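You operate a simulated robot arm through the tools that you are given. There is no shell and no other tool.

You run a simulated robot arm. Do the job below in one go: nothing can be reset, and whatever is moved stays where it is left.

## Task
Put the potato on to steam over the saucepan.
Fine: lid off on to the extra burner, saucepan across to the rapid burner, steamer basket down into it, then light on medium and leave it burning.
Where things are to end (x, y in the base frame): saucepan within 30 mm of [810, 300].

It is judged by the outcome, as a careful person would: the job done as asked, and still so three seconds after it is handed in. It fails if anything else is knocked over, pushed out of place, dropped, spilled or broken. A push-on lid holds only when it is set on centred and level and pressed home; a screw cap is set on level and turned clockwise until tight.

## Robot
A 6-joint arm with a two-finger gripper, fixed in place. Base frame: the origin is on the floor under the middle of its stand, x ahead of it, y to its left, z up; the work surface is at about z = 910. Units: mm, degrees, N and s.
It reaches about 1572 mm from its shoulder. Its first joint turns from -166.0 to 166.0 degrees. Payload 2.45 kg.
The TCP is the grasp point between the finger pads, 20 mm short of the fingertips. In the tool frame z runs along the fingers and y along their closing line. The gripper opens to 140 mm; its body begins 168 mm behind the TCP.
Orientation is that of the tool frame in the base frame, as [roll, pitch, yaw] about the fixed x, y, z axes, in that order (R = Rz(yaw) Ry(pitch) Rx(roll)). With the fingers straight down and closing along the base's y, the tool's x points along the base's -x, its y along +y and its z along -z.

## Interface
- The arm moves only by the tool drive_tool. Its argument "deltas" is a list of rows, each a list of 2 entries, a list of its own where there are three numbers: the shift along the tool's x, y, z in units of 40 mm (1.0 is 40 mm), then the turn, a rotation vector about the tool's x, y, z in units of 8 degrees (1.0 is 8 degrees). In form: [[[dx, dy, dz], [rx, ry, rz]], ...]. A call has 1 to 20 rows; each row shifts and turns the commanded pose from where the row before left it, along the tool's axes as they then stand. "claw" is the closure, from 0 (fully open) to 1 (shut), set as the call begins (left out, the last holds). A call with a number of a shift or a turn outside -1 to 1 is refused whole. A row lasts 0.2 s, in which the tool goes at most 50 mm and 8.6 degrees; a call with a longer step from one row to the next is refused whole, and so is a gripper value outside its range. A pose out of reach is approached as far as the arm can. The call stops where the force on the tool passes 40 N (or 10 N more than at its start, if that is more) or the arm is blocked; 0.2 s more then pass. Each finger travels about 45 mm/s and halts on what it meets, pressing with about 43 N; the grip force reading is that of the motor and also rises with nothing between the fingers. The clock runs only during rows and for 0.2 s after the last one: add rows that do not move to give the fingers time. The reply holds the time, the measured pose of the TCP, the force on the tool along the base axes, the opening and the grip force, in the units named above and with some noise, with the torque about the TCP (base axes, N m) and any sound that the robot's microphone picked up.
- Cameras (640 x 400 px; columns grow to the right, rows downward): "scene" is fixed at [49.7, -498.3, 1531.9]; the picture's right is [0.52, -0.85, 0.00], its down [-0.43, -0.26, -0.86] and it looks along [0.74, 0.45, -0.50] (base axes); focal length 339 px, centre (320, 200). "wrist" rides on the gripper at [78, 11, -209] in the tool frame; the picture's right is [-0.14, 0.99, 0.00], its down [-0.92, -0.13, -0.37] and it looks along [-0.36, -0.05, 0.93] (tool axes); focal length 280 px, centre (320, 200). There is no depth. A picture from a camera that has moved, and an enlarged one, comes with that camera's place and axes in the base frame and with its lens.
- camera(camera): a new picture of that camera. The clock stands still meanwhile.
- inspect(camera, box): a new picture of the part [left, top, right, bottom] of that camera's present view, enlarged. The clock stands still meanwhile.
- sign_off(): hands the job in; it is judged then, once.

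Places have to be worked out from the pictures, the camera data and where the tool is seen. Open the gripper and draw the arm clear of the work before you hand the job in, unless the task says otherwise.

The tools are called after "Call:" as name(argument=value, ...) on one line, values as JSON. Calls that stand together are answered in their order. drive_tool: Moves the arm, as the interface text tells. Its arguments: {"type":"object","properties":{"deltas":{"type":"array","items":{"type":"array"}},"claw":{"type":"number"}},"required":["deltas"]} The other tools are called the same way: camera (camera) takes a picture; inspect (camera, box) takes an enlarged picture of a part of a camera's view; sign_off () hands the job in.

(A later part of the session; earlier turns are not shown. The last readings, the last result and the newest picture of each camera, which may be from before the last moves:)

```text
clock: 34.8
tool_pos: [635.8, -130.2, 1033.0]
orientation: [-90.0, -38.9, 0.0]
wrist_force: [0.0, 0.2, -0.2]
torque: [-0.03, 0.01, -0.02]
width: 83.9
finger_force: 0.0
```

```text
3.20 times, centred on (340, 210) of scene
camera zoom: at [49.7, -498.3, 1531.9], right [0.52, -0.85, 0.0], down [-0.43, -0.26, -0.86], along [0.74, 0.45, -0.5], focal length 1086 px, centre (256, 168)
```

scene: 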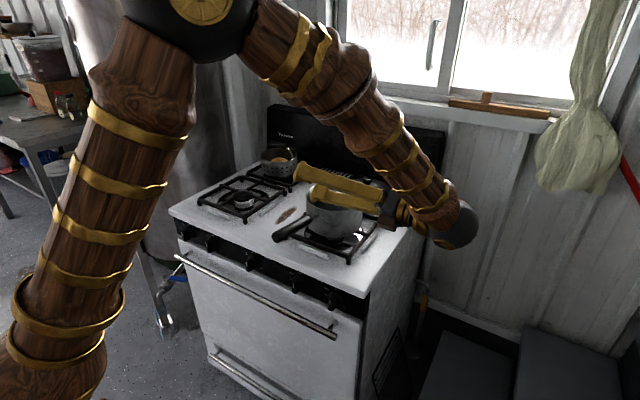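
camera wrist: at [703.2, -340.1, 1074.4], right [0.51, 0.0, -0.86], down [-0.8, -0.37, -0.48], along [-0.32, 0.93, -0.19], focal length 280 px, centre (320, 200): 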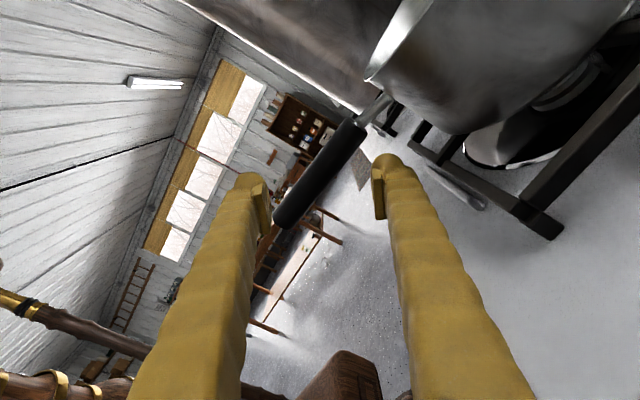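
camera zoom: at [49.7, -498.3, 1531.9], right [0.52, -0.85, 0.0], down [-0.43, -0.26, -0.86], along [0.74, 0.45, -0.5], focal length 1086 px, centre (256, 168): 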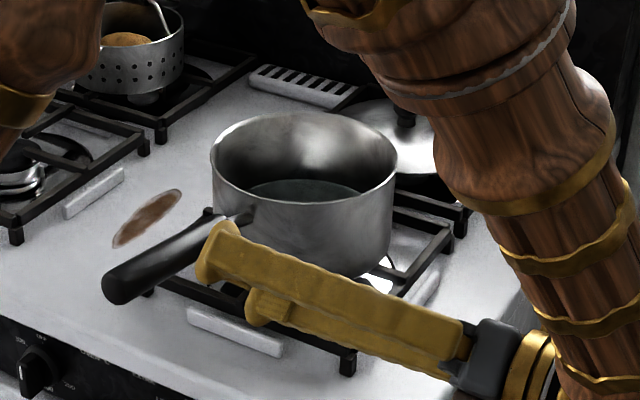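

The handle axis passes through the TCP's line (z about 1031 at x 636), midway between the raised rear finger and the lowered front finger. I'll slide in along +y by 75 mm, slowly.

Call:
drive_tool(deltas=[[[0, 0, 0.4], [0, 0, 0]], [[0, 0, 0.4], [0, 0, 0]], [[0, 0, 0.4], [0, 0, 0]], [[0, 0, 0.4], [0, 0, 0]], [[0, 0, 0.28], [0, 0, 0]], [[0, 0, 0], [0, 0, 0]]])

Call:
camera(camera="wrist")

Call:
inspect(camera="scene", box=[240, 170, 380, 270])

```text
clock: 36.2
tool_pos: [633.7, -55.5, 1032.7]
orientation: [-90.0, -38.9, 0.0]
wrist_force: [-1.8, -0.3, -0.1]
torque: [-0.03, 0.02, 0.04]
width: 84.0
finger_force: 0.1
```

```text
taken
camera wrist: at [703.0, -263.5, 1074.5], right [0.51, 0.0, -0.86], down [-0.8, -0.37, -0.48], along [-0.32, 0.93, -0.19], focal length 280 px, centre (320, 200)
```

wrist: 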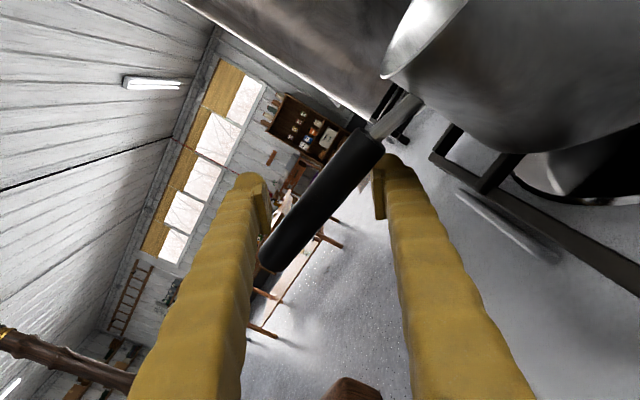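

```text
4.00 times, centred on (310, 220) of scene
camera zoom: at [49.7, -498.3, 1531.9], right [0.52, -0.85, 0.0], down [-0.43, -0.26, -0.86], along [0.74, 0.45, -0.5], focal length 1357 px, centre (360, 120)
```

zoom: 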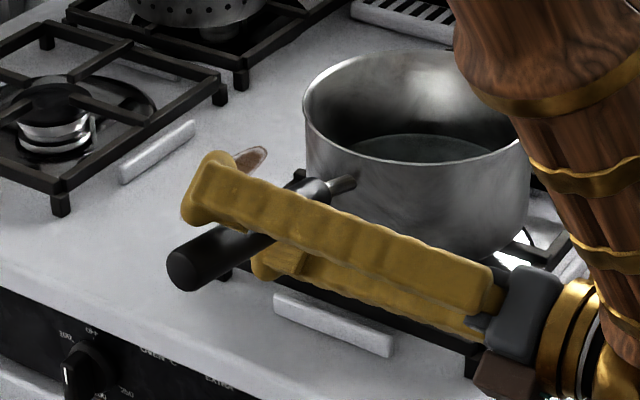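

The fingers are in place: rear finger over the handle and front finger under it, with only about 1 N of force. Now I'll roll the tool back toward the handle in small steps until both fingers touch.

Call:
drive_tool(deltas=[[[0, 0, 0], [0, 0, -0.4]], [[0, 0, 0], [0, 0, -0.4]], [[0, 0, 0], [0, 0, -0.2]], [[0, 0, 0], [0, 0, 0]]])

Call:
camera(camera="wrist")

```text
clock: 37.2
tool_pos: [634.7, -54.6, 1033.3]
orientation: [-90.0, -46.7, 0.0]
wrist_force: [-0.1, -0.6, -0.7]
torque: [0.34, 2.26, -0.05]
width: 87.1
finger_force: 24.4
```

```text
taken
camera wrist: at [696.5, -263.0, 1082.7], right [0.63, 0.0, -0.78], down [-0.72, -0.37, -0.58], along [-0.29, 0.93, -0.23], focal length 280 px, centre (320, 200)
```

wrist: 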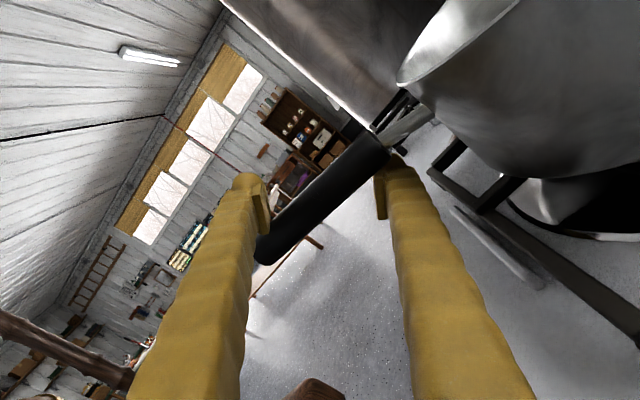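

It engaged earlier than expected: 2.3 N·m about y, and the fingers were pushed open by 3 mm. I'll check whether the pan tilted.

Call:
inspect(camera="scene", box=[240, 170, 380, 270])

Call:
inspect(camera="wrist", box=[230, 60, 470, 280])

```text
4.00 times, centred on (310, 220) of scene
camera zoom: at [49.7, -498.3, 1531.9], right [0.52, -0.85, 0.0], down [-0.43, -0.26, -0.86], along [0.74, 0.45, -0.5], focal length 1357 px, centre (360, 120)
```

zoom: 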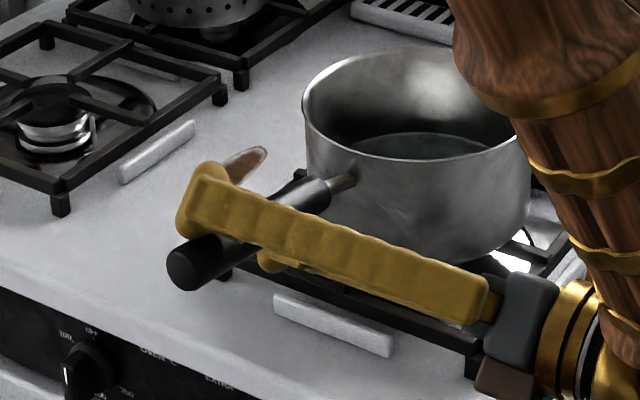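

```text
1.82 times, centred on (350, 170) of wrist
camera zoom: at [696.5, -263.0, 1082.7], right [0.63, 0.0, -0.78], down [-0.72, -0.37, -0.58], along [-0.29, 0.93, -0.23], focal length 510 px, centre (266, 254)
```

zoom: 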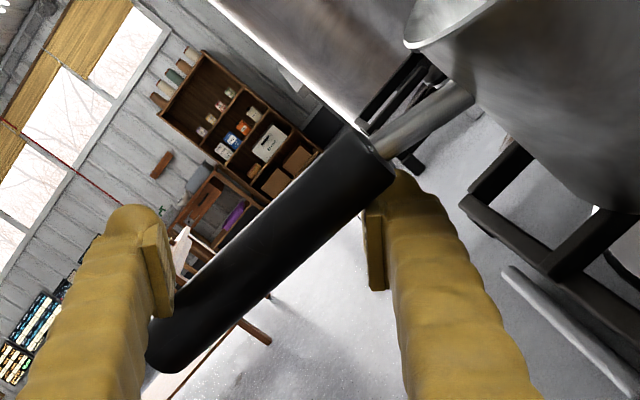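

The far rim rose by only about 3 mm, so the pan is just starting to be carried. I'll lift about 8 mm to read the load and see how the pan behaves.

Call:
drive_tool(deltas=[[[0.07, -0.07, 0], [0, 0, 0]], [[0.07, -0.07, 0], [0, 0, 0]], [[0, 0, 0], [0, 0, 0]]])

Call:
inspect(camera="scene", box=[240, 170, 380, 270])

```text
clock: 38.0
tool_pos: [635.2, -55.3, 1040.3]
orientation: [-90.0, -46.7, 0.0]
wrist_force: [-0.3, -1.0, -12.7]
torque: [0.47, 2.12, -0.1]
width: 89.4
finger_force: 10.1
```

```text
4.00 times, centred on (310, 220) of scene
camera zoom: at [49.7, -498.3, 1531.9], right [0.52, -0.85, 0.0], down [-0.43, -0.26, -0.86], along [0.74, 0.45, -0.5], focal length 1357 px, centre (360, 120)
```

zoom: 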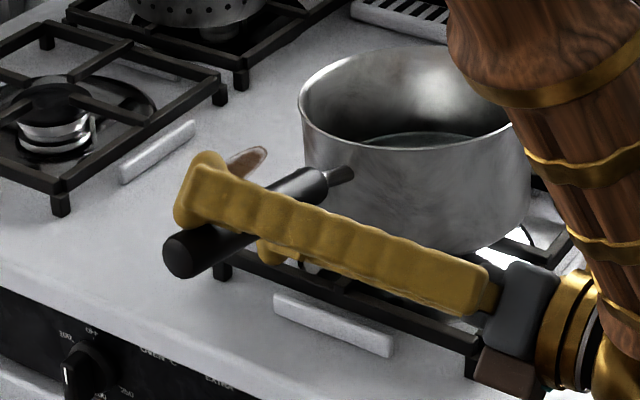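

The pan is now fully carried: 12.7 N with a matching 2.1 N·m, so about 1.3 kg, and it is nearly level. I'll hold still for a moment to check the grip doesn't creep.

Call:
drive_tool(deltas=[[[0, 0, 0], [0, 0, 0]], [[0, 0, 0], [0, 0, 0]], [[0, 0, 0], [0, 0, 0]], [[0, 0, 0], [0, 0, 0]], [[0, 0, 0], [0, 0, 0]]])

Call:
camera(camera="wrist")

Call:
inspect(camera="scene", box=[240, 170, 380, 270])

```text
clock: 39.2
tool_pos: [635.4, -54.5, 1038.9]
orientation: [-90.0, -46.9, -0.1]
wrist_force: [0.6, -0.3, -13.0]
torque: [0.29, 2.11, -0.04]
width: 83.3
finger_force: 25.3
```

```text
taken
camera wrist: at [696.1, -262.7, 1089.9], right [0.63, 0.0, -0.78], down [-0.72, -0.37, -0.58], along [-0.29, 0.93, -0.23], focal length 280 px, centre (320, 200)
```

wrist: 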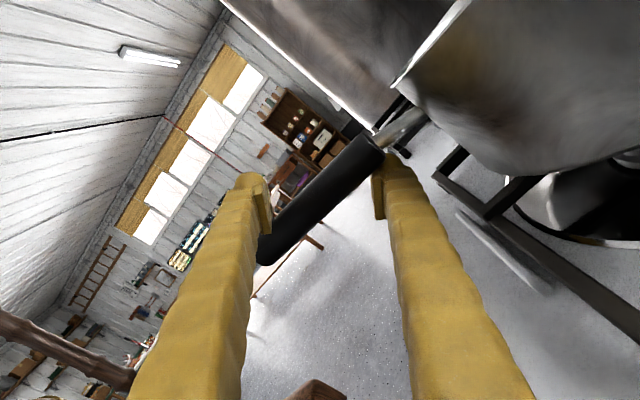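

```text
4.00 times, centred on (310, 220) of scene
camera zoom: at [49.7, -498.3, 1531.9], right [0.52, -0.85, 0.0], down [-0.43, -0.26, -0.86], along [0.74, 0.45, -0.5], focal length 1357 px, centre (360, 120)
```

zoom: 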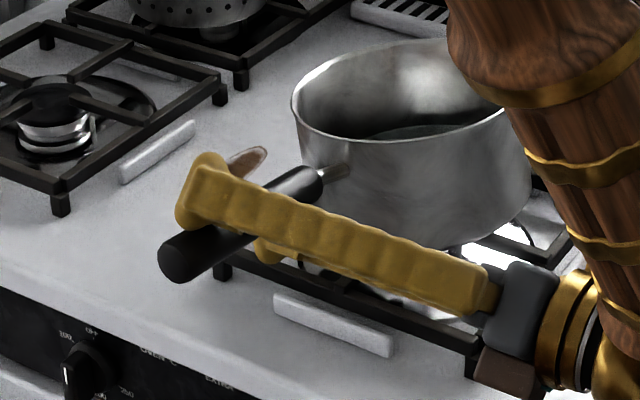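

The fingers went from 89 back to 83 mm and the pan seems to have shifted a little in the grip. I'm only about 7 mm up, so I'll wait again and compare to see if it has settled.

Call:
drive_tool(deltas=[[[0, 0, 0], [0, 0, 0]], [[0, 0, 0], [0, 0, 0]], [[0, 0, 0], [0, 0, 0]], [[0, 0, 0], [0, 0, 0]], [[0, 0, 0], [0, 0, 0]]])

Call:
inspect(camera="scene", box=[240, 170, 380, 270])

Call:
inspect(camera="wrist", box=[230, 40, 640, 280])

```text
clock: 40.4
tool_pos: [634.8, -53.4, 1039.9]
orientation: [-90.0, -46.8, 0.1]
wrist_force: [0.6, -1.0, -10.6]
torque: [0.32, 1.72, -0.08]
width: 90.2
finger_force: 16.7
```

```text
4.00 times, centred on (310, 220) of scene
camera zoom: at [49.7, -498.3, 1531.9], right [0.52, -0.85, 0.0], down [-0.43, -0.26, -0.86], along [0.74, 0.45, -0.5], focal length 1357 px, centre (360, 120)
```

zoom: 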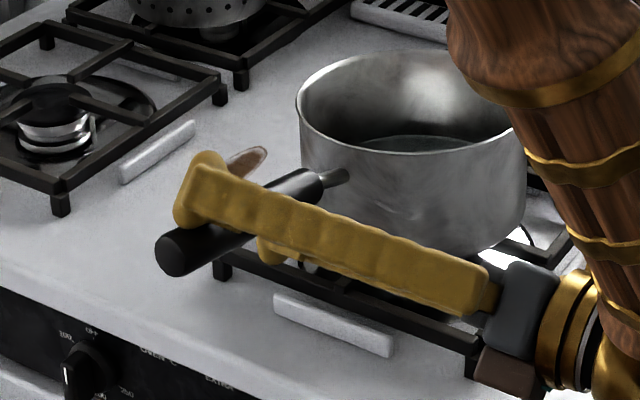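

```text
1.56 times, centred on (435, 160) of wrist
camera zoom: at [696.1, -262.7, 1090.1], right [0.63, 0.0, -0.78], down [-0.72, -0.37, -0.58], along [-0.29, 0.93, -0.23], focal length 438 px, centre (140, 262)
```

zoom: 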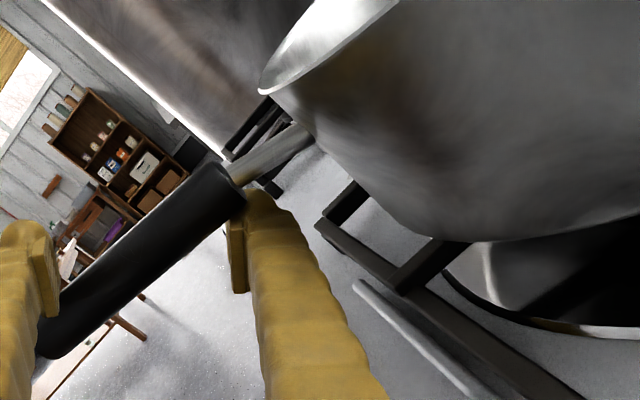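

The pan is rocking in this grip because the fingers yield along their closing direction, so this isn't a steady way to carry it. I'll set it straight back down and release the wrench hold.

Call:
drive_tool(deltas=[[[-0.05, 0.05, 0], [0, 0, 0]], [[-0.05, 0.05, 0], [0, 0, 0]], [[-0.05, 0.05, 0], [0, 0, 0]], [[0, 0, 0], [0, 0, 0.3]], [[0, 0, 0], [0, 0, 0.3]], [[0, 0, 0], [0, 0, 0.3]], [[0, 0, 0], [0, 0, 0.3]], [[0, 0, 0], [0, 0, 0]]])

Call:
camera(camera="wrist")

Call:
inspect(camera="scene", box=[240, 170, 380, 270])

```text
clock: 42.2
tool_pos: [635.1, -54.9, 1032.5]
orientation: [-89.9, -37.2, 0.1]
wrist_force: [-0.7, -1.2, 0.0]
torque: [-0.02, 0.0, 0.0]
width: 84.0
finger_force: 0.1
```

```text
taken
camera wrist: at [703.9, -262.5, 1071.4], right [0.49, 0.0, -0.87], down [-0.81, -0.37, -0.45], along [-0.32, 0.93, -0.18], focal length 280 px, centre (320, 200)
```

wrist: 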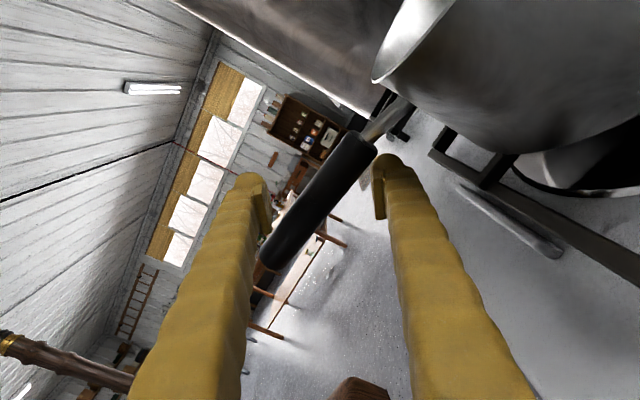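

```text
4.00 times, centred on (310, 220) of scene
camera zoom: at [49.7, -498.3, 1531.9], right [0.52, -0.85, 0.0], down [-0.43, -0.26, -0.86], along [0.74, 0.45, -0.5], focal length 1357 px, centre (360, 120)
```

zoom: 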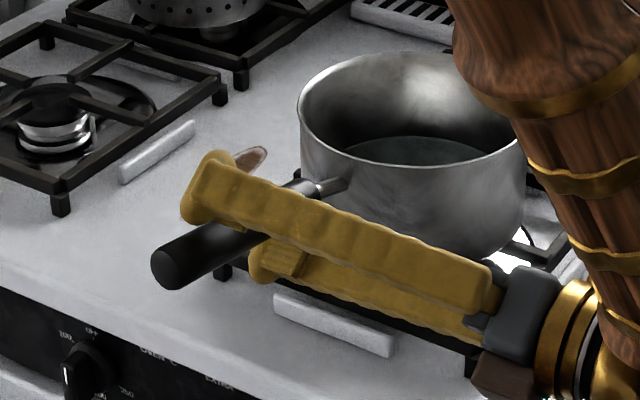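

The pan is back flat on its grate, shifted about 8 mm toward me, and unspilled. I'll withdraw the fingers along -y and rise. Next I'll try pinching the handle from both sides with the fingers pointing forward along it, for the longest pad contact, with the tips braced against the pan wall.

Call:
drive_tool(deltas=[[[0, 0, -0.4], [0, 0, 0]], [[0, 0, -0.6], [0, 0, 0]], [[0, 0, -0.6], [0, 0, 0]], [[0, 0, -0.5], [0, 0, 0]], [[0.45, -0.6, 0], [0, 0, 0]], [[0.45, -0.6, 0], [0, 0, 0]], [[0.45, -0.6, 0], [0, 0, 0]], [[0.45, -0.6, 0], [0, 0, 0]], [[0, 0, 0], [0, 0, -1]], [[0, 0, 0], [0, 0, -1]], [[0, 0, 0], [0, 0, -1]], [[0, 0, 0], [0, 0, -1]], [[0, 0, 0], [0, 0, -1]], [[0, 0, 0], [0, 0, -1]], [[0, 0, 0], [0, 0, -0.6]]])

Call:
camera(camera="wrist")

Call:
camera(camera="scene")

```text
clock: 45.4
tool_pos: [635.1, -138.1, 1152.4]
orientation: [89.8, -89.9, -179.9]
wrist_force: [0.3, 0.2, -0.6]
torque: [-0.01, -0.01, 0.01]
width: 84.2
finger_force: 0.1
```

```text
taken
camera wrist: at [645.1, -346.3, 1231.3], right [0.99, 0.0, -0.14], down [-0.13, -0.37, -0.92], along [-0.05, 0.93, -0.37], focal length 280 px, centre (320, 200)
```

wrist: 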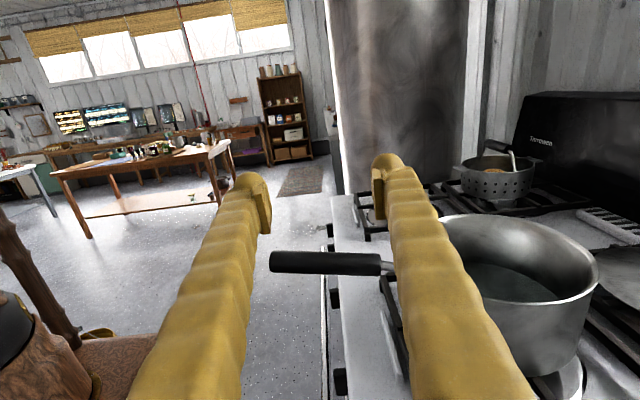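

```text
taken
```

scene: 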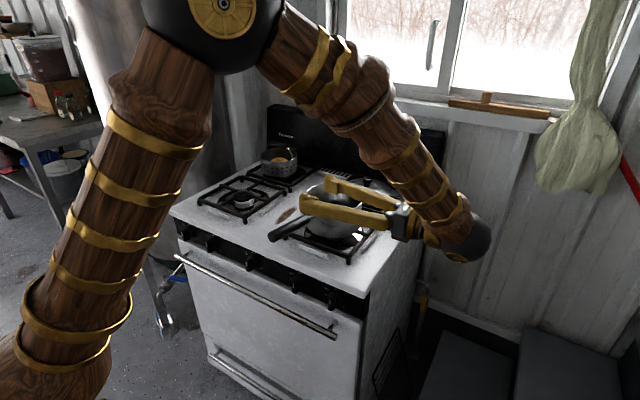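

The tool is level again. Now I'll move back to about (520, -70, 1190) and yaw the fingers to point along +x.

Call:
drive_tool(deltas=[[[0.3, -0.7, 0.42], [0, 0, 0]], [[0.3, -0.7, 0.42], [0, 0, 0]], [[0.3, -0.75, 0.42], [0, 0, 0]], [[0.1, -0.75, 0.42], [0, 0, 0]], [[0, 0, 0], [-1, 0, 0]], [[0, 0, 0], [-1, 0, 0]], [[0, 0, 0], [-1, 0, 0]], [[0, 0, 0], [-1, 0, 0]], [[0, 0, 0], [-1, 0, 0]], [[0, 0, 0], [-1, 0, 0]], [[0, 0, 0], [-1, 0, 0]], [[0, 0, 0], [-1, 0, 0]], [[0, 0, 0], [-1, 0, 0]], [[0, 0, 0], [-1, 0, 0]], [[0, 0, 0], [-1, 0, 0]], [[0, 0, 0], [-0.25, 0, 0]]])

Call:
camera(camera="wrist")

Call:
camera(camera="scene")

```text
clock: 48.8
tool_pos: [642.3, -171.1, 1212.7]
orientation: [-149.5, -81.8, -30.0]
wrist_force: [-0.4, 0.6, 0.2]
torque: [0.01, 0.01, 0.01]
width: 83.9
finger_force: 0.1
out of reach, approached as far as the arm can: row 10, 11, 12, 13, 14, 15, 16
stopped in row 16: the arm was blocked; the commanded pose is now the measured one
```

```text
taken
camera wrist: at [443.3, -190.3, 1316.4], right [-0.01, -0.98, -0.21], down [-0.48, 0.19, -0.86], along [0.88, 0.09, -0.47], focal length 280 px, centre (320, 200)
```

wrist: 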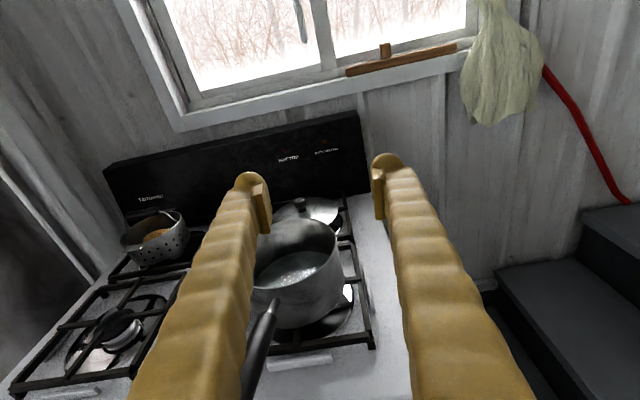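

```text
taken
```

scene: 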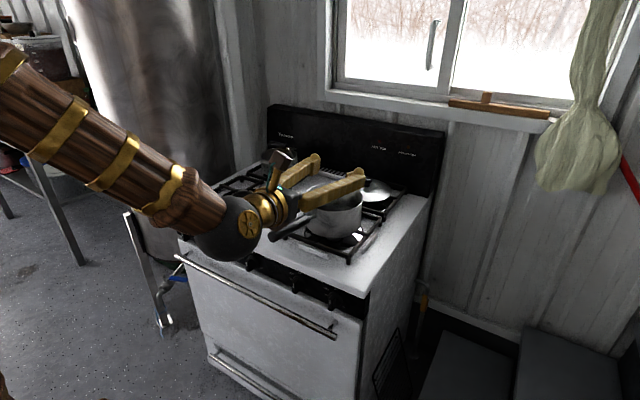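

The arm stopped at its inner reach limit, but the fingers now point along +x with about 7° of down-slope, which is close to what I wanted, and nothing was touched. I'll level the roll, pitch down to about 25°, and shift over the handle to look.

Call:
drive_tool(deltas=[[[0, 0, 0], [0, 0, -0.52]], [[0, 0, 0], [0, -0.75, 0]], [[0, 0, 0], [0, -0.75, 0]], [[0, 0, 0], [0, -0.75, 0]], [[0.05, -0.6, 0.12], [0, 0, 0]], [[0.05, -0.6, 0.12], [0, 0, 0]], [[0.05, -0.65, 0.12], [0, 0, 0]], [[0.05, -0.65, 0.1], [0, 0, 0]], [[0, 0, 0], [0, 0, 0]]])

Call:
camera(camera="wrist")

Call:
camera(camera="scene")

```text
clock: 50.8
tool_pos: [659.5, -71.7, 1215.7]
orientation: [179.9, -65.1, 0.9]
wrist_force: [0.5, 1.0, 0.5]
torque: [0.02, -0.01, 0.02]
width: 84.0
finger_force: 0.1
```

```text
taken
camera wrist: at [502.5, -83.5, 1375.5], right [-0.04, -0.99, -0.12], down [-0.72, 0.12, -0.68], along [0.69, 0.06, -0.72], focal length 280 px, centre (320, 200)
```

wrist: 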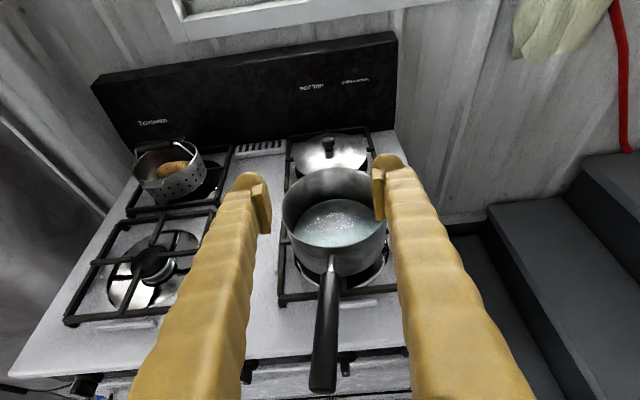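

```text
taken
```

scene: 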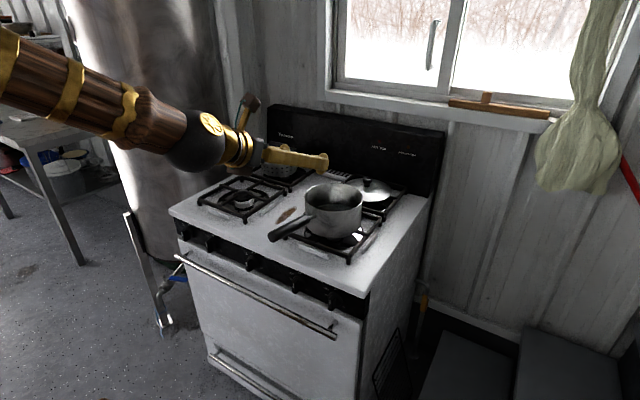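

This is a good pose with the camera on top. The handle now runs from about (697, -63, 1026) to (563, -46, 1040) and the pan centre is near (805, -80), so the handle is yawed about -7.5°. I'll yaw to match and come down to just above the handle.

Call:
drive_tool(deltas=[[[0, 0, 0], [-0.48, 0, 0.22]], [[0, 0, 0], [-0.48, 0, 0.22]], [[-0.55, -0.08, 0.38], [0, 0, 0]], [[-0.55, -0.08, 0.38], [0, 0, 0]], [[-0.55, -0.08, 0.38], [0, 0, 0]], [[-0.55, -0.08, 0.38], [0, 0, 0]], [[0, 0, 0], [0, 0, 0]]])

Call:
camera(camera="wrist")

Call:
inspect(camera="scene", box=[200, 110, 400, 270])

```text
clock: 52.4
tool_pos: [664.4, -125.1, 1125.6]
orientation: [-179.6, -64.9, -7.4]
wrist_force: [0.2, 0.3, -0.5]
torque: [0.02, 0.0, 0.01]
width: 84.2
finger_force: 0.0
out of reach, approached as far as the arm can: row 2, 3, 4, 5, 6
```

```text
taken
camera wrist: at [508.7, -115.8, 1284.8], right [-0.18, -0.98, -0.13], down [-0.7, 0.22, -0.68], along [0.69, -0.03, -0.72], focal length 280 px, centre (320, 200)
```

wrist: 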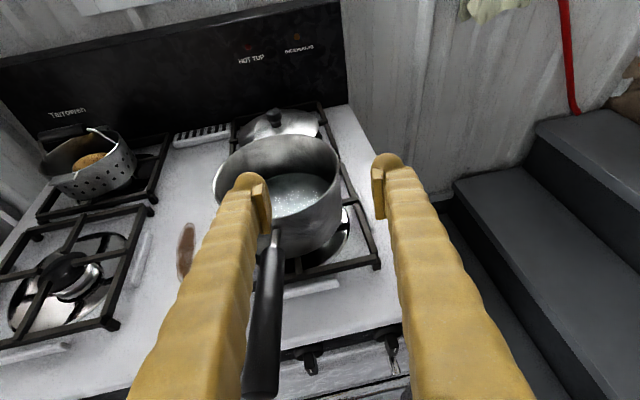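

```text
2.50 times, centred on (300, 190) of scene
camera zoom: at [49.7, -498.3, 1531.9], right [0.52, -0.85, 0.0], down [-0.43, -0.26, -0.86], along [0.74, 0.45, -0.5], focal length 848 px, centre (370, 225)
```

zoom: 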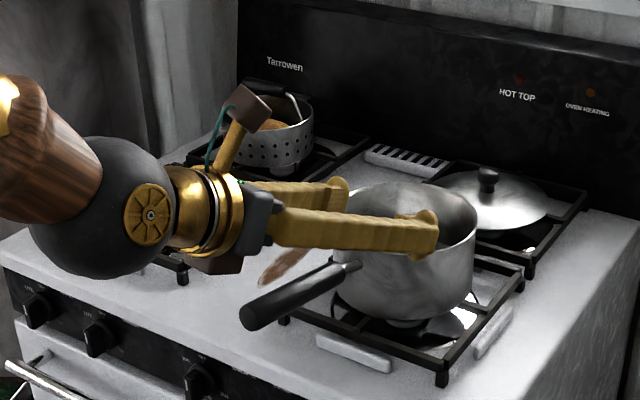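

That yaw put the wrist inside the arm's inner reach limit, so it drifted to (664, -125); nothing was touched. I'll move a bit further out over the pan and back over the handle line, where it should be reachable.

Call:
drive_tool(deltas=[[[0.16, 0, 0.35], [0, 0, 0]], [[0.17, -0.4, 0.35], [0, 0, 0]], [[0, -0.5, 0], [0, 0, 0]], [[0, -0.5, 0], [0, 0, 0]], [[0, -0.3, 0], [0, 0, 0]], [[0, 0, 0], [0, 0, 0]]])

Call:
camera(camera="wrist")

```text
clock: 53.8
tool_pos: [691.8, -119.4, 1137.1]
orientation: [-179.1, -64.8, -7.5]
wrist_force: [-0.3, -0.8, -0.3]
torque: [-0.04, 0.0, 0.03]
width: 83.9
finger_force: 0.0
out of reach, approached as far as the arm can: row 2, 3, 4, 5
```

```text
taken
camera wrist: at [535.5, -113.5, 1298.0], right [-0.17, -0.98, -0.13], down [-0.71, 0.22, -0.67], along [0.69, -0.02, -0.73], focal length 280 px, centre (320, 200)
```

wrist: 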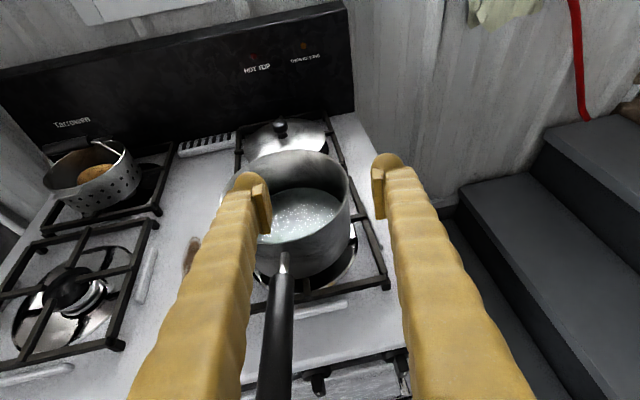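

With this yaw the wrist hits a joint limit around y = -119, so a forward-pointing hold won't carry across to y = 300. A better grip is to pinch the pan wall at its right (-y) side with vertical fingers, one inside and one outside: flat pads on a thin wall, well above the shallow water. I'll retrace my way back to the vertical tool pose by first yawing back toward +y.

Call:
drive_tool(deltas=[[[0.5, 0, 0], [0, 0, 0]], [[0, 0, 0], [0.9, 0, -0.42]], [[0, 0, 0], [0.9, 0, -0.42]], [[0, 0, 0], [0.9, 0, -0.42]], [[0, 0, 0], [0.9, 0, -0.42]], [[0, 0, 0], [0.9, 0, -0.42]], [[0, 0, 0], [0.9, 0, -0.42]], [[0, 0, 0], [0.9, 0, -0.42]], [[0, 0, 0], [0.9, 0, -0.42]], [[0, 0, 0], [0.9, 0, -0.42]], [[0, 0, 0], [0.9, 0, -0.42]], [[0, 0, 0], [0.9, 0, -0.42]], [[0, 0, 0], [0.9, 0, -0.42]], [[0, 0, 0], [0, 0, 0]]])

```text
clock: 56.8
tool_pos: [699.6, -121.4, 1158.1]
orientation: [179.9, -64.9, 87.9]
wrist_force: [-0.2, -0.1, 0.0]
torque: [0.01, 0.01, 0.01]
width: 83.9
finger_force: 0.0
```

Good: the fingers now point +y and 25° down. Continuing: tilt to vertical, then start rotating back to the original heading.

Call:
drive_tool(deltas=[[[0, 0, 0], [0, -1, 0]], [[0, 0, 0], [0, -1, 0]], [[0, 0, 0], [0, -1, 0]], [[0, 0, 0], [0, -1, 0]], [[0, 0, 0], [0, -1, 0]], [[0, 0, 0], [0, -1, 0]], [[0, 0, 0], [0, -1, 0]], [[0, 0, 0], [0, -1, 0]], [[0, 0, 0], [0, -0.13, 0]], [[0, 0, 0], [0, 0, -1]], [[0, 0, 0], [0, 0, -1]], [[0, 0, 0], [0, 0, -1]], [[0, 0, 0], [0, 0, -1]], [[0, 0, 0], [0, 0, -1]], [[0, 0, 0], [0, 0, -1]], [[0, 0, 0], [0, 0, -1]], [[0, 0, 0], [0, 0, -1]], [[0, 0, 0], [0, 0, -1]], [[0, 0, 0], [0, 0, -1]]])

```text
clock: 60.8
tool_pos: [701.0, -121.1, 1156.1]
orientation: [-179.7, 0.1, 167.8]
wrist_force: [-0.1, -0.9, -0.6]
torque: [-0.05, -0.01, -0.01]
width: 83.7
finger_force: 0.1
```

The tool is vertical again. I'll finish the last 12° of yaw and move over the right-hand wall of the pan to measure it.

Call:
drive_tool(deltas=[[[0, 0, 0], [0, 0, -1]], [[0, 0, 0], [0, 0, -0.52]], [[-0.8, -0.4, 0], [0, 0, 0]], [[-0.8, -0.4, 0], [0, 0, 0]], [[-0.87, -0.37, 0], [0, 0, 0]], [[0, 0, 0], [0, 0, 0]]])

Call:
camera(camera="wrist")

Call:
inspect(camera="scene", box=[240, 130, 420, 270])

```text
clock: 62.2
tool_pos: [797.3, -169.6, 1156.0]
orientation: [-179.8, 0.0, 179.8]
wrist_force: [0.4, 0.1, 0.7]
torque: [0.0, -0.03, -0.03]
width: 84.3
finger_force: 0.0
```

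```text
taken
camera wrist: at [718.8, -157.4, 1366.2], right [0.14, 0.99, 0.0], down [0.92, -0.13, 0.37], along [0.37, -0.05, -0.93], focal length 280 px, centre (320, 200)
```

wrist: 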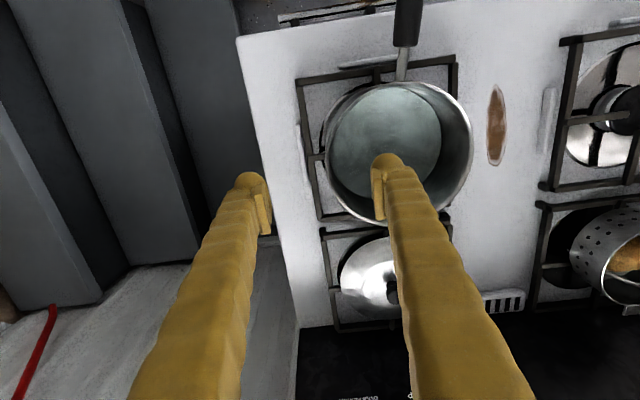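

```text
2.86 times, centred on (330, 200) of scene
camera zoom: at [49.7, -498.3, 1531.9], right [0.52, -0.85, 0.0], down [-0.43, -0.26, -0.86], along [0.74, 0.45, -0.5], focal length 970 px, centre (291, 200)
```

zoom: 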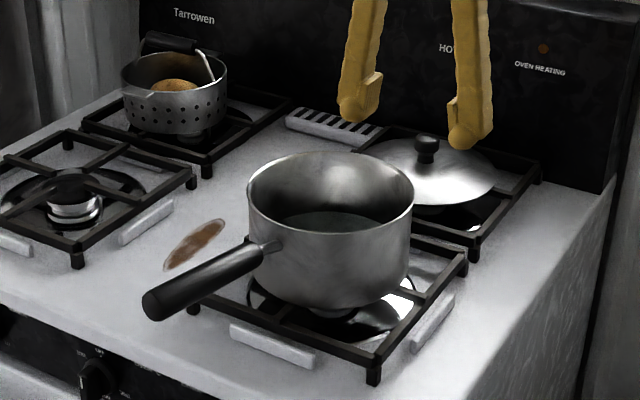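

Enlarging the rim on the right-hand side to place the wall precisely.

Call:
inspect(camera="wrist", box=[290, 60, 500, 240])

```text
2.22 times, centred on (395, 150) of wrist
camera zoom: at [718.8, -157.4, 1366.2], right [0.14, 0.99, 0.0], down [0.92, -0.13, 0.37], along [0.37, -0.05, -0.93], focal length 623 px, centre (153, 311)
```

zoom: 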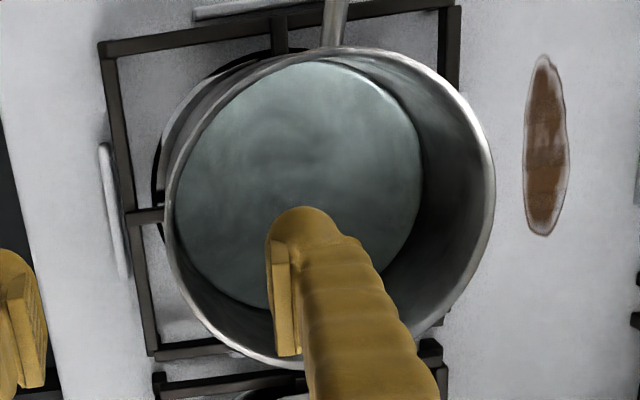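

The fit puts the rim circle at about (809, -76) with radius 88, so the right-hand wall at x = 800 is near y = -163. I'll align there and descend with one finger inside and one outside, stopping above the rim to check.

Call:
drive_tool(deltas=[[[-0.09, 0.16, 0], [0, 0, 0]], [[0, 0, 0.6], [0, 0, 0]], [[0, 0, 0.7], [0, 0, 0]], [[0, 0, 0.6], [0, 0, 0]], [[0, 0, 0.4], [0, 0, 0]], [[0, 0, 0], [0, 0, 0]]])

Call:
camera(camera="wrist")

Call:
inspect(camera="scene", box=[260, 150, 400, 270])

```text
clock: 63.6
tool_pos: [802.5, -161.9, 1065.4]
orientation: [-179.8, 0.1, 179.8]
wrist_force: [0.3, -0.3, 0.0]
torque: [0.01, 0.0, 0.01]
width: 83.9
finger_force: 0.0
```

```text
taken
camera wrist: at [723.7, -150.2, 1275.7], right [0.14, 0.99, 0.0], down [0.92, -0.13, 0.37], along [0.37, -0.05, -0.93], focal length 280 px, centre (320, 200)
```

wrist: 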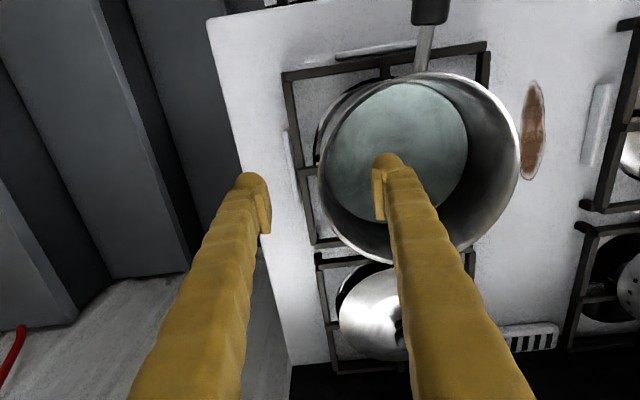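

```text
3.33 times, centred on (330, 210) of scene
camera zoom: at [49.7, -498.3, 1531.9], right [0.52, -0.85, 0.0], down [-0.43, -0.26, -0.86], along [0.74, 0.45, -0.5], focal length 1131 px, centre (287, 167)
```

zoom: 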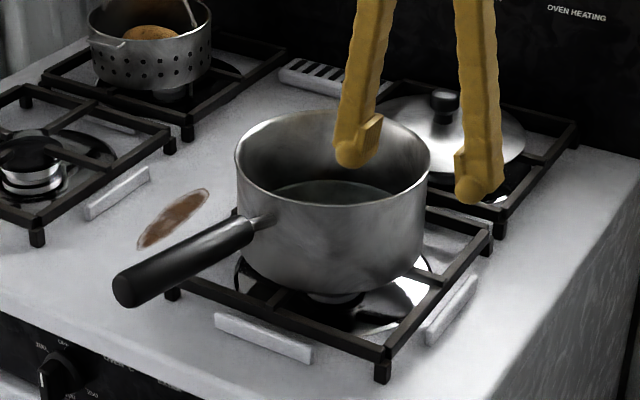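

The rim under the TCP is at about (800.6, -161), practically centred between the fingers. Descending so the pads overlap the wall (TCP z about 1018), then closing.

Call:
drive_tool(deltas=[[[0, 0.02, 0.4], [0, 0, 0]], [[0, 0, 0.4], [0, 0, 0]], [[0, 0, 0.38], [0, 0, 0]], [[0, 0, 0], [0, 0, 0]]])

Call:
drive_tool(deltas=[[[0, 0, 0], [0, 0, 0]], [[0, 0, 0], [0, 0, 0]], [[0, 0, 0], [0, 0, 0]], [[0, 0, 0], [0, 0, 0]], [[0, 0, 0], [0, 0, 0]], [[0, 0, 0], [0, 0, 0]], [[0, 0, 0], [0, 0, 0]]], claw=1)

Call:
camera(camera="wrist")

Call:
inspect(camera="scene", box=[260, 150, 400, 270])

```text
clock: 64.6
tool_pos: [801.2, -160.9, 1019.6]
orientation: [-179.8, 0.0, 179.7]
wrist_force: [0.8, -0.1, -0.2]
torque: [0.01, -0.01, 0.01]
width: 84.1
finger_force: 0.0
```

```text
clock: 66.2
tool_pos: [801.7, -162.0, 1019.3]
orientation: [-179.8, -0.1, 179.7]
wrist_force: [2.2, 1.5, -0.6]
torque: [0.04, 0.07, -0.44]
width: 5.9
finger_force: 34.5
```

```text
taken
camera wrist: at [724.0, -149.0, 1228.5], right [0.14, 0.99, 0.0], down [0.92, -0.13, 0.37], along [0.37, -0.05, -0.93], focal length 280 px, centre (320, 200)
```

wrist: 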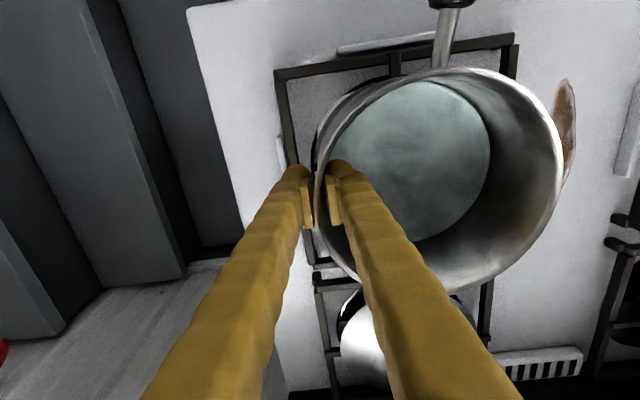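

```text
3.33 times, centred on (330, 210) of scene
camera zoom: at [49.7, -498.3, 1531.9], right [0.52, -0.85, 0.0], down [-0.43, -0.26, -0.86], along [0.74, 0.45, -0.5], focal length 1131 px, centre (287, 167)
```

zoom: 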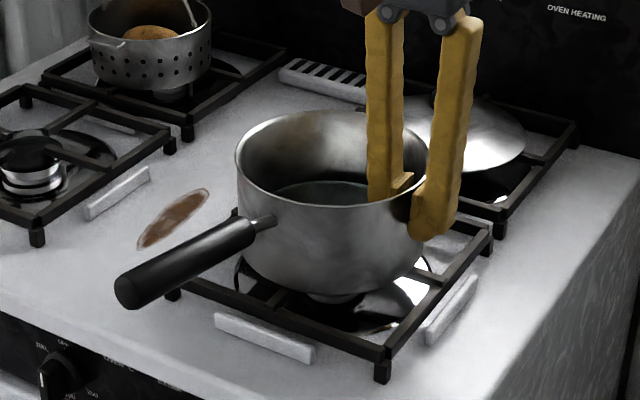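

The pads hold the pan wall with a 5.9 mm opening. Test lift: about 8 mm, then hold and check.

Call:
drive_tool(deltas=[[[0, 0, -0.05], [0, 0, 0]], [[0, 0, -0.05], [0, 0, 0]], [[0, 0, -0.05], [0, 0, 0]], [[0, 0, -0.05], [0, 0, 0]], [[0, 0, 0], [0, 0, 0]], [[0, 0, 0], [0, 0, 0]]])

Call:
inspect(camera="scene", box=[260, 150, 400, 270])

Call:
camera(camera="wrist")

```text
clock: 67.6
tool_pos: [802.8, -163.3, 1027.5]
orientation: [-179.8, 0.0, 179.8]
wrist_force: [-0.8, 2.0, -6.2]
torque: [0.0, -0.2, -0.11]
width: 6.0
finger_force: 34.1
```

```text
3.33 times, centred on (330, 210) of scene
camera zoom: at [49.7, -498.3, 1531.9], right [0.52, -0.85, 0.0], down [-0.43, -0.26, -0.86], along [0.74, 0.45, -0.5], focal length 1131 px, centre (287, 167)
```

zoom: 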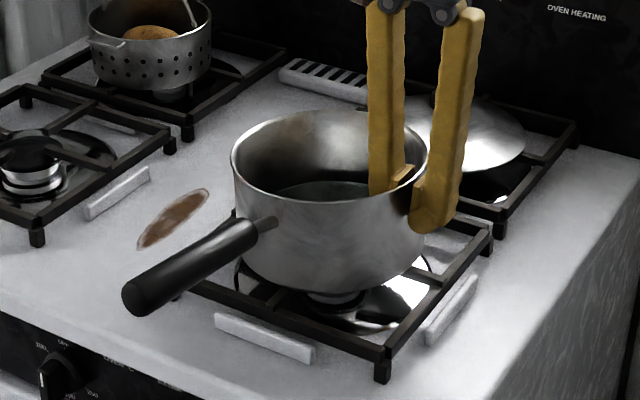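

```text
taken
camera wrist: at [724.5, -149.3, 1236.0], right [0.14, 0.99, 0.0], down [0.92, -0.13, 0.37], along [0.37, -0.05, -0.93], focal length 280 px, centre (320, 200)
```

wrist: 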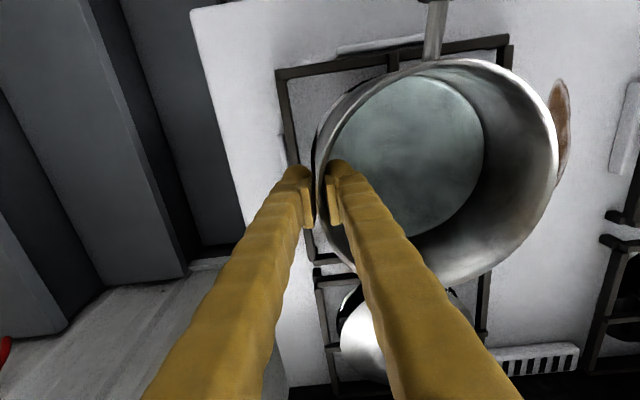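

Only half the weight is on the tool and there's no torque. The pads are clamping the thick rolled rim bead, so the pan hinges there. I'll set it down, open, go about 14 mm deeper so the pads lie flat on the wall beneath the bead, and close again.

Call:
drive_tool(deltas=[[[0, 0, 0.07], [0, 0, 0]], [[0, 0, 0.07], [0, 0, 0]], [[0, 0, 0.06], [0, 0, 0]], [[0, 0, 0], [0, 0, 0]]])

Call:
drive_tool(deltas=[[[0, 0, 0], [0, 0, 0]], [[0, 0, 0], [0, 0, 0]], [[0, 0, 0], [0, 0, 0]], [[0, 0, 0], [0, 0, 0]], [[0, 0, 0.15], [0, 0, 0]], [[0, 0, 0.15], [0, 0, 0]], [[0, 0, 0.07], [0, 0, 0]], [[0, 0, 0], [0, 0, 0]]], claw=0.65)

Call:
camera(camera="wrist")

Call:
inspect(camera="scene", box=[260, 150, 400, 270])

```text
clock: 68.6
tool_pos: [803.3, -160.6, 1018.6]
orientation: [-179.9, 0.2, 179.8]
wrist_force: [3.7, -3.8, 4.4]
torque: [0.02, 0.92, 0.09]
width: 5.8
finger_force: 33.7
```

```text
clock: 70.4
tool_pos: [802.2, -161.2, 1004.3]
orientation: [-179.8, 0.0, 179.8]
wrist_force: [-0.7, 0.3, -0.6]
torque: [0.03, -0.01, -0.01]
width: 48.8
finger_force: 0.0
```

```text
taken
camera wrist: at [724.7, -149.1, 1213.0], right [0.14, 0.99, 0.0], down [0.92, -0.13, 0.37], along [0.37, -0.05, -0.93], focal length 280 px, centre (320, 200)
```

wrist: 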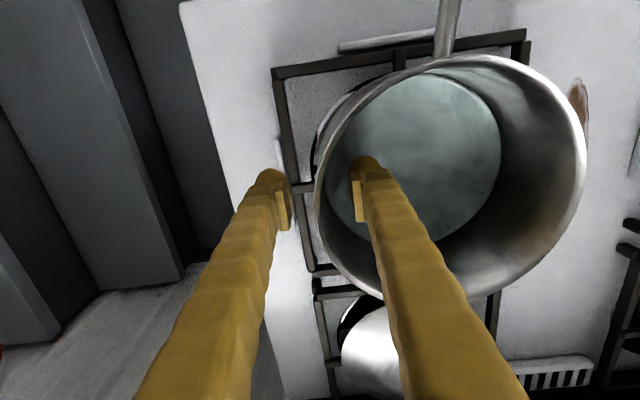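

```text
3.33 times, centred on (330, 210) of scene
camera zoom: at [49.7, -498.3, 1531.9], right [0.52, -0.85, 0.0], down [-0.43, -0.26, -0.86], along [0.74, 0.45, -0.5], focal length 1131 px, centre (287, 167)
```

zoom: 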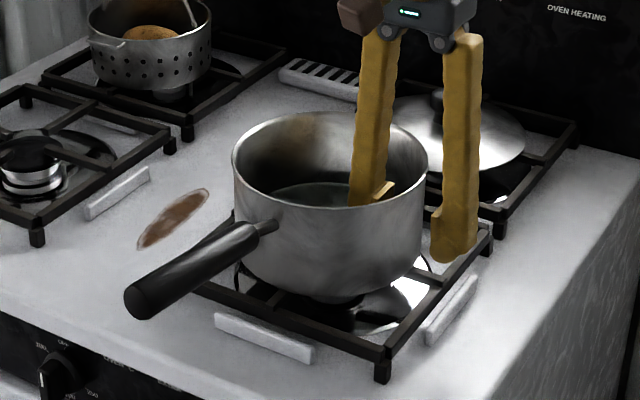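

The fingers are deeper now. Closing again to see the wall thickness reading.

Call:
drive_tool(deltas=[[[0, 0, 0], [0, 0, 0]], [[0, 0, 0], [0, 0, 0]], [[0, 0, 0], [0, 0, 0]], [[0, 0, 0], [0, 0, 0]], [[0, 0, 0], [0, 0, 0]]], claw=1)

Call:
drive_tool(deltas=[[[0, 0, -0.05], [0, 0, 0]], [[0, 0, -0.05], [0, 0, 0]], [[0, 0, -0.05], [0, 0, 0]], [[0, 0, 0], [0, 0, 0]], [[0, 0, 0], [0, 0, 0]]])

Call:
camera(camera="wrist")

Call:
inspect(camera="scene", box=[260, 150, 400, 270])

```text
clock: 71.6
tool_pos: [802.9, -162.2, 1004.2]
orientation: [-179.8, 0.1, 179.7]
wrist_force: [0.7, 3.4, 0.7]
torque: [0.09, 0.01, -0.11]
width: 5.7
finger_force: 33.8
```

```text
clock: 72.8
tool_pos: [803.6, -160.6, 1009.0]
orientation: [-179.8, -0.1, 179.8]
wrist_force: [-0.4, 0.8, -5.4]
torque: [0.02, -0.14, -0.02]
width: 6.0
finger_force: 34.5
```

```text
taken
camera wrist: at [724.9, -148.9, 1219.2], right [0.14, 0.99, 0.0], down [0.92, -0.13, 0.37], along [0.37, -0.05, -0.93], focal length 280 px, centre (320, 200)
```

wrist: 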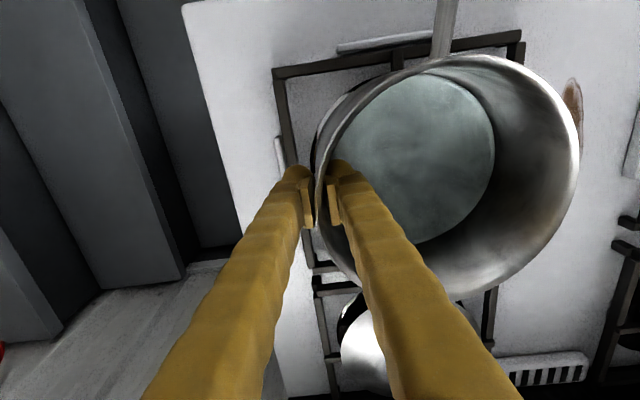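

```text
3.33 times, centred on (330, 210) of scene
camera zoom: at [49.7, -498.3, 1531.9], right [0.52, -0.85, 0.0], down [-0.43, -0.26, -0.86], along [0.74, 0.45, -0.5], focal length 1131 px, centre (287, 167)
```

zoom: 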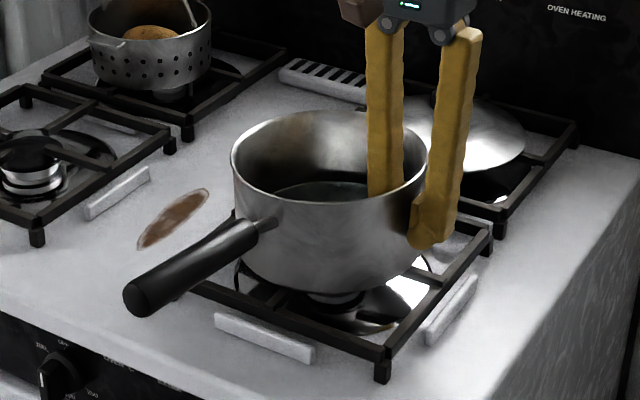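

It reads 5.7 mm again, so the wall itself is about that thick, and the far side still rests on the grate. I'll lift a little more to see whether the pads start to resist the tilt; this much tilt is no danger to the water level.

Call:
drive_tool(deltas=[[[0, 0, -0.07], [0, 0, 0]], [[0, 0, -0.07], [0, 0, 0]], [[0, 0, -0.06], [0, 0, 0]], [[0, 0, 0], [0, 0, 0]], [[0, 0, 0], [0, 0, 0]]])

Call:
inspect(camera="scene", box=[260, 150, 400, 270])

Call:
inspect(camera="wrist", box=[260, 120, 400, 280])

```text
clock: 74.0
tool_pos: [803.7, -162.3, 1018.3]
orientation: [-179.8, 0.0, 179.8]
wrist_force: [-0.1, 2.3, -7.4]
torque: [-0.07, -0.11, 0.07]
width: 6.1
finger_force: 33.9
```

```text
3.33 times, centred on (330, 210) of scene
camera zoom: at [49.7, -498.3, 1531.9], right [0.52, -0.85, 0.0], down [-0.43, -0.26, -0.86], along [0.74, 0.45, -0.5], focal length 1131 px, centre (287, 167)
```

zoom: 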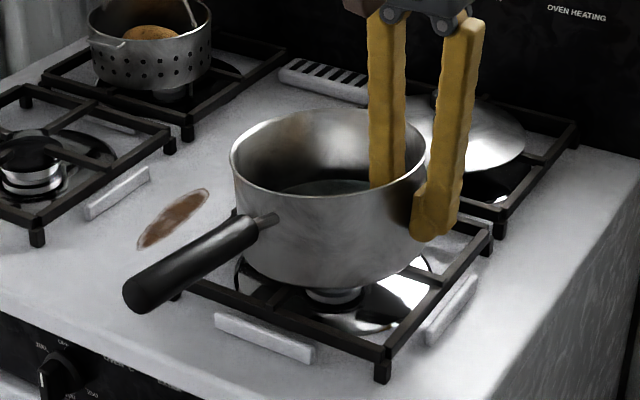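

```text
2.50 times, centred on (330, 200) of wrist
camera zoom: at [725.3, -150.1, 1227.3], right [0.14, 0.99, 0.0], down [0.92, -0.13, 0.37], along [0.37, -0.05, -0.93], focal length 701 px, centre (295, 200)
```

zoom: 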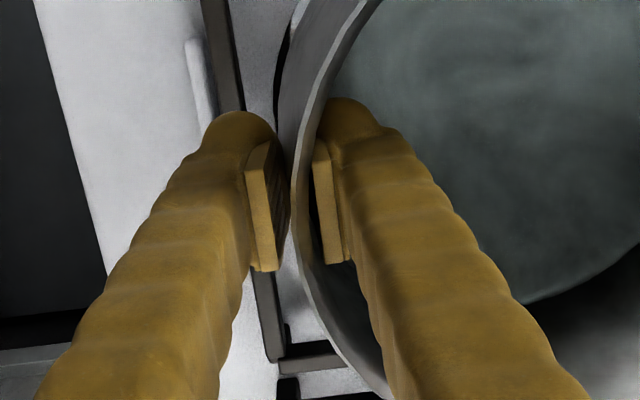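

There's still little torque at about 4.5° of tilt, so the pads have some angular slack. I'll lift another 8 mm to see whether they bite.

Call:
drive_tool(deltas=[[[0, 0, -0.07], [0, 0, 0]], [[0, 0, -0.07], [0, 0, 0]], [[0, 0, -0.06], [0, 0, 0]], [[0, 0, 0], [0, 0, 0]], [[0, 0, 0], [0, 0, 0]]])

Call:
inspect(camera="scene", box=[260, 150, 400, 270])

```text
clock: 75.2
tool_pos: [803.9, -162.4, 1025.8]
orientation: [-179.8, 0.1, 179.7]
wrist_force: [0.0, -0.1, -12.0]
torque: [-0.98, -0.13, 0.02]
width: 6.0
finger_force: 33.7
```

```text
3.33 times, centred on (330, 210) of scene
camera zoom: at [49.7, -498.3, 1531.9], right [0.52, -0.85, 0.0], down [-0.43, -0.26, -0.86], along [0.74, 0.45, -0.5], focal length 1131 px, centre (287, 167)
```

zoom: 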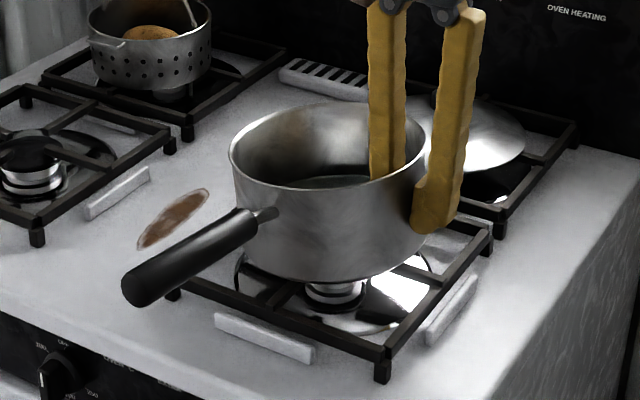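

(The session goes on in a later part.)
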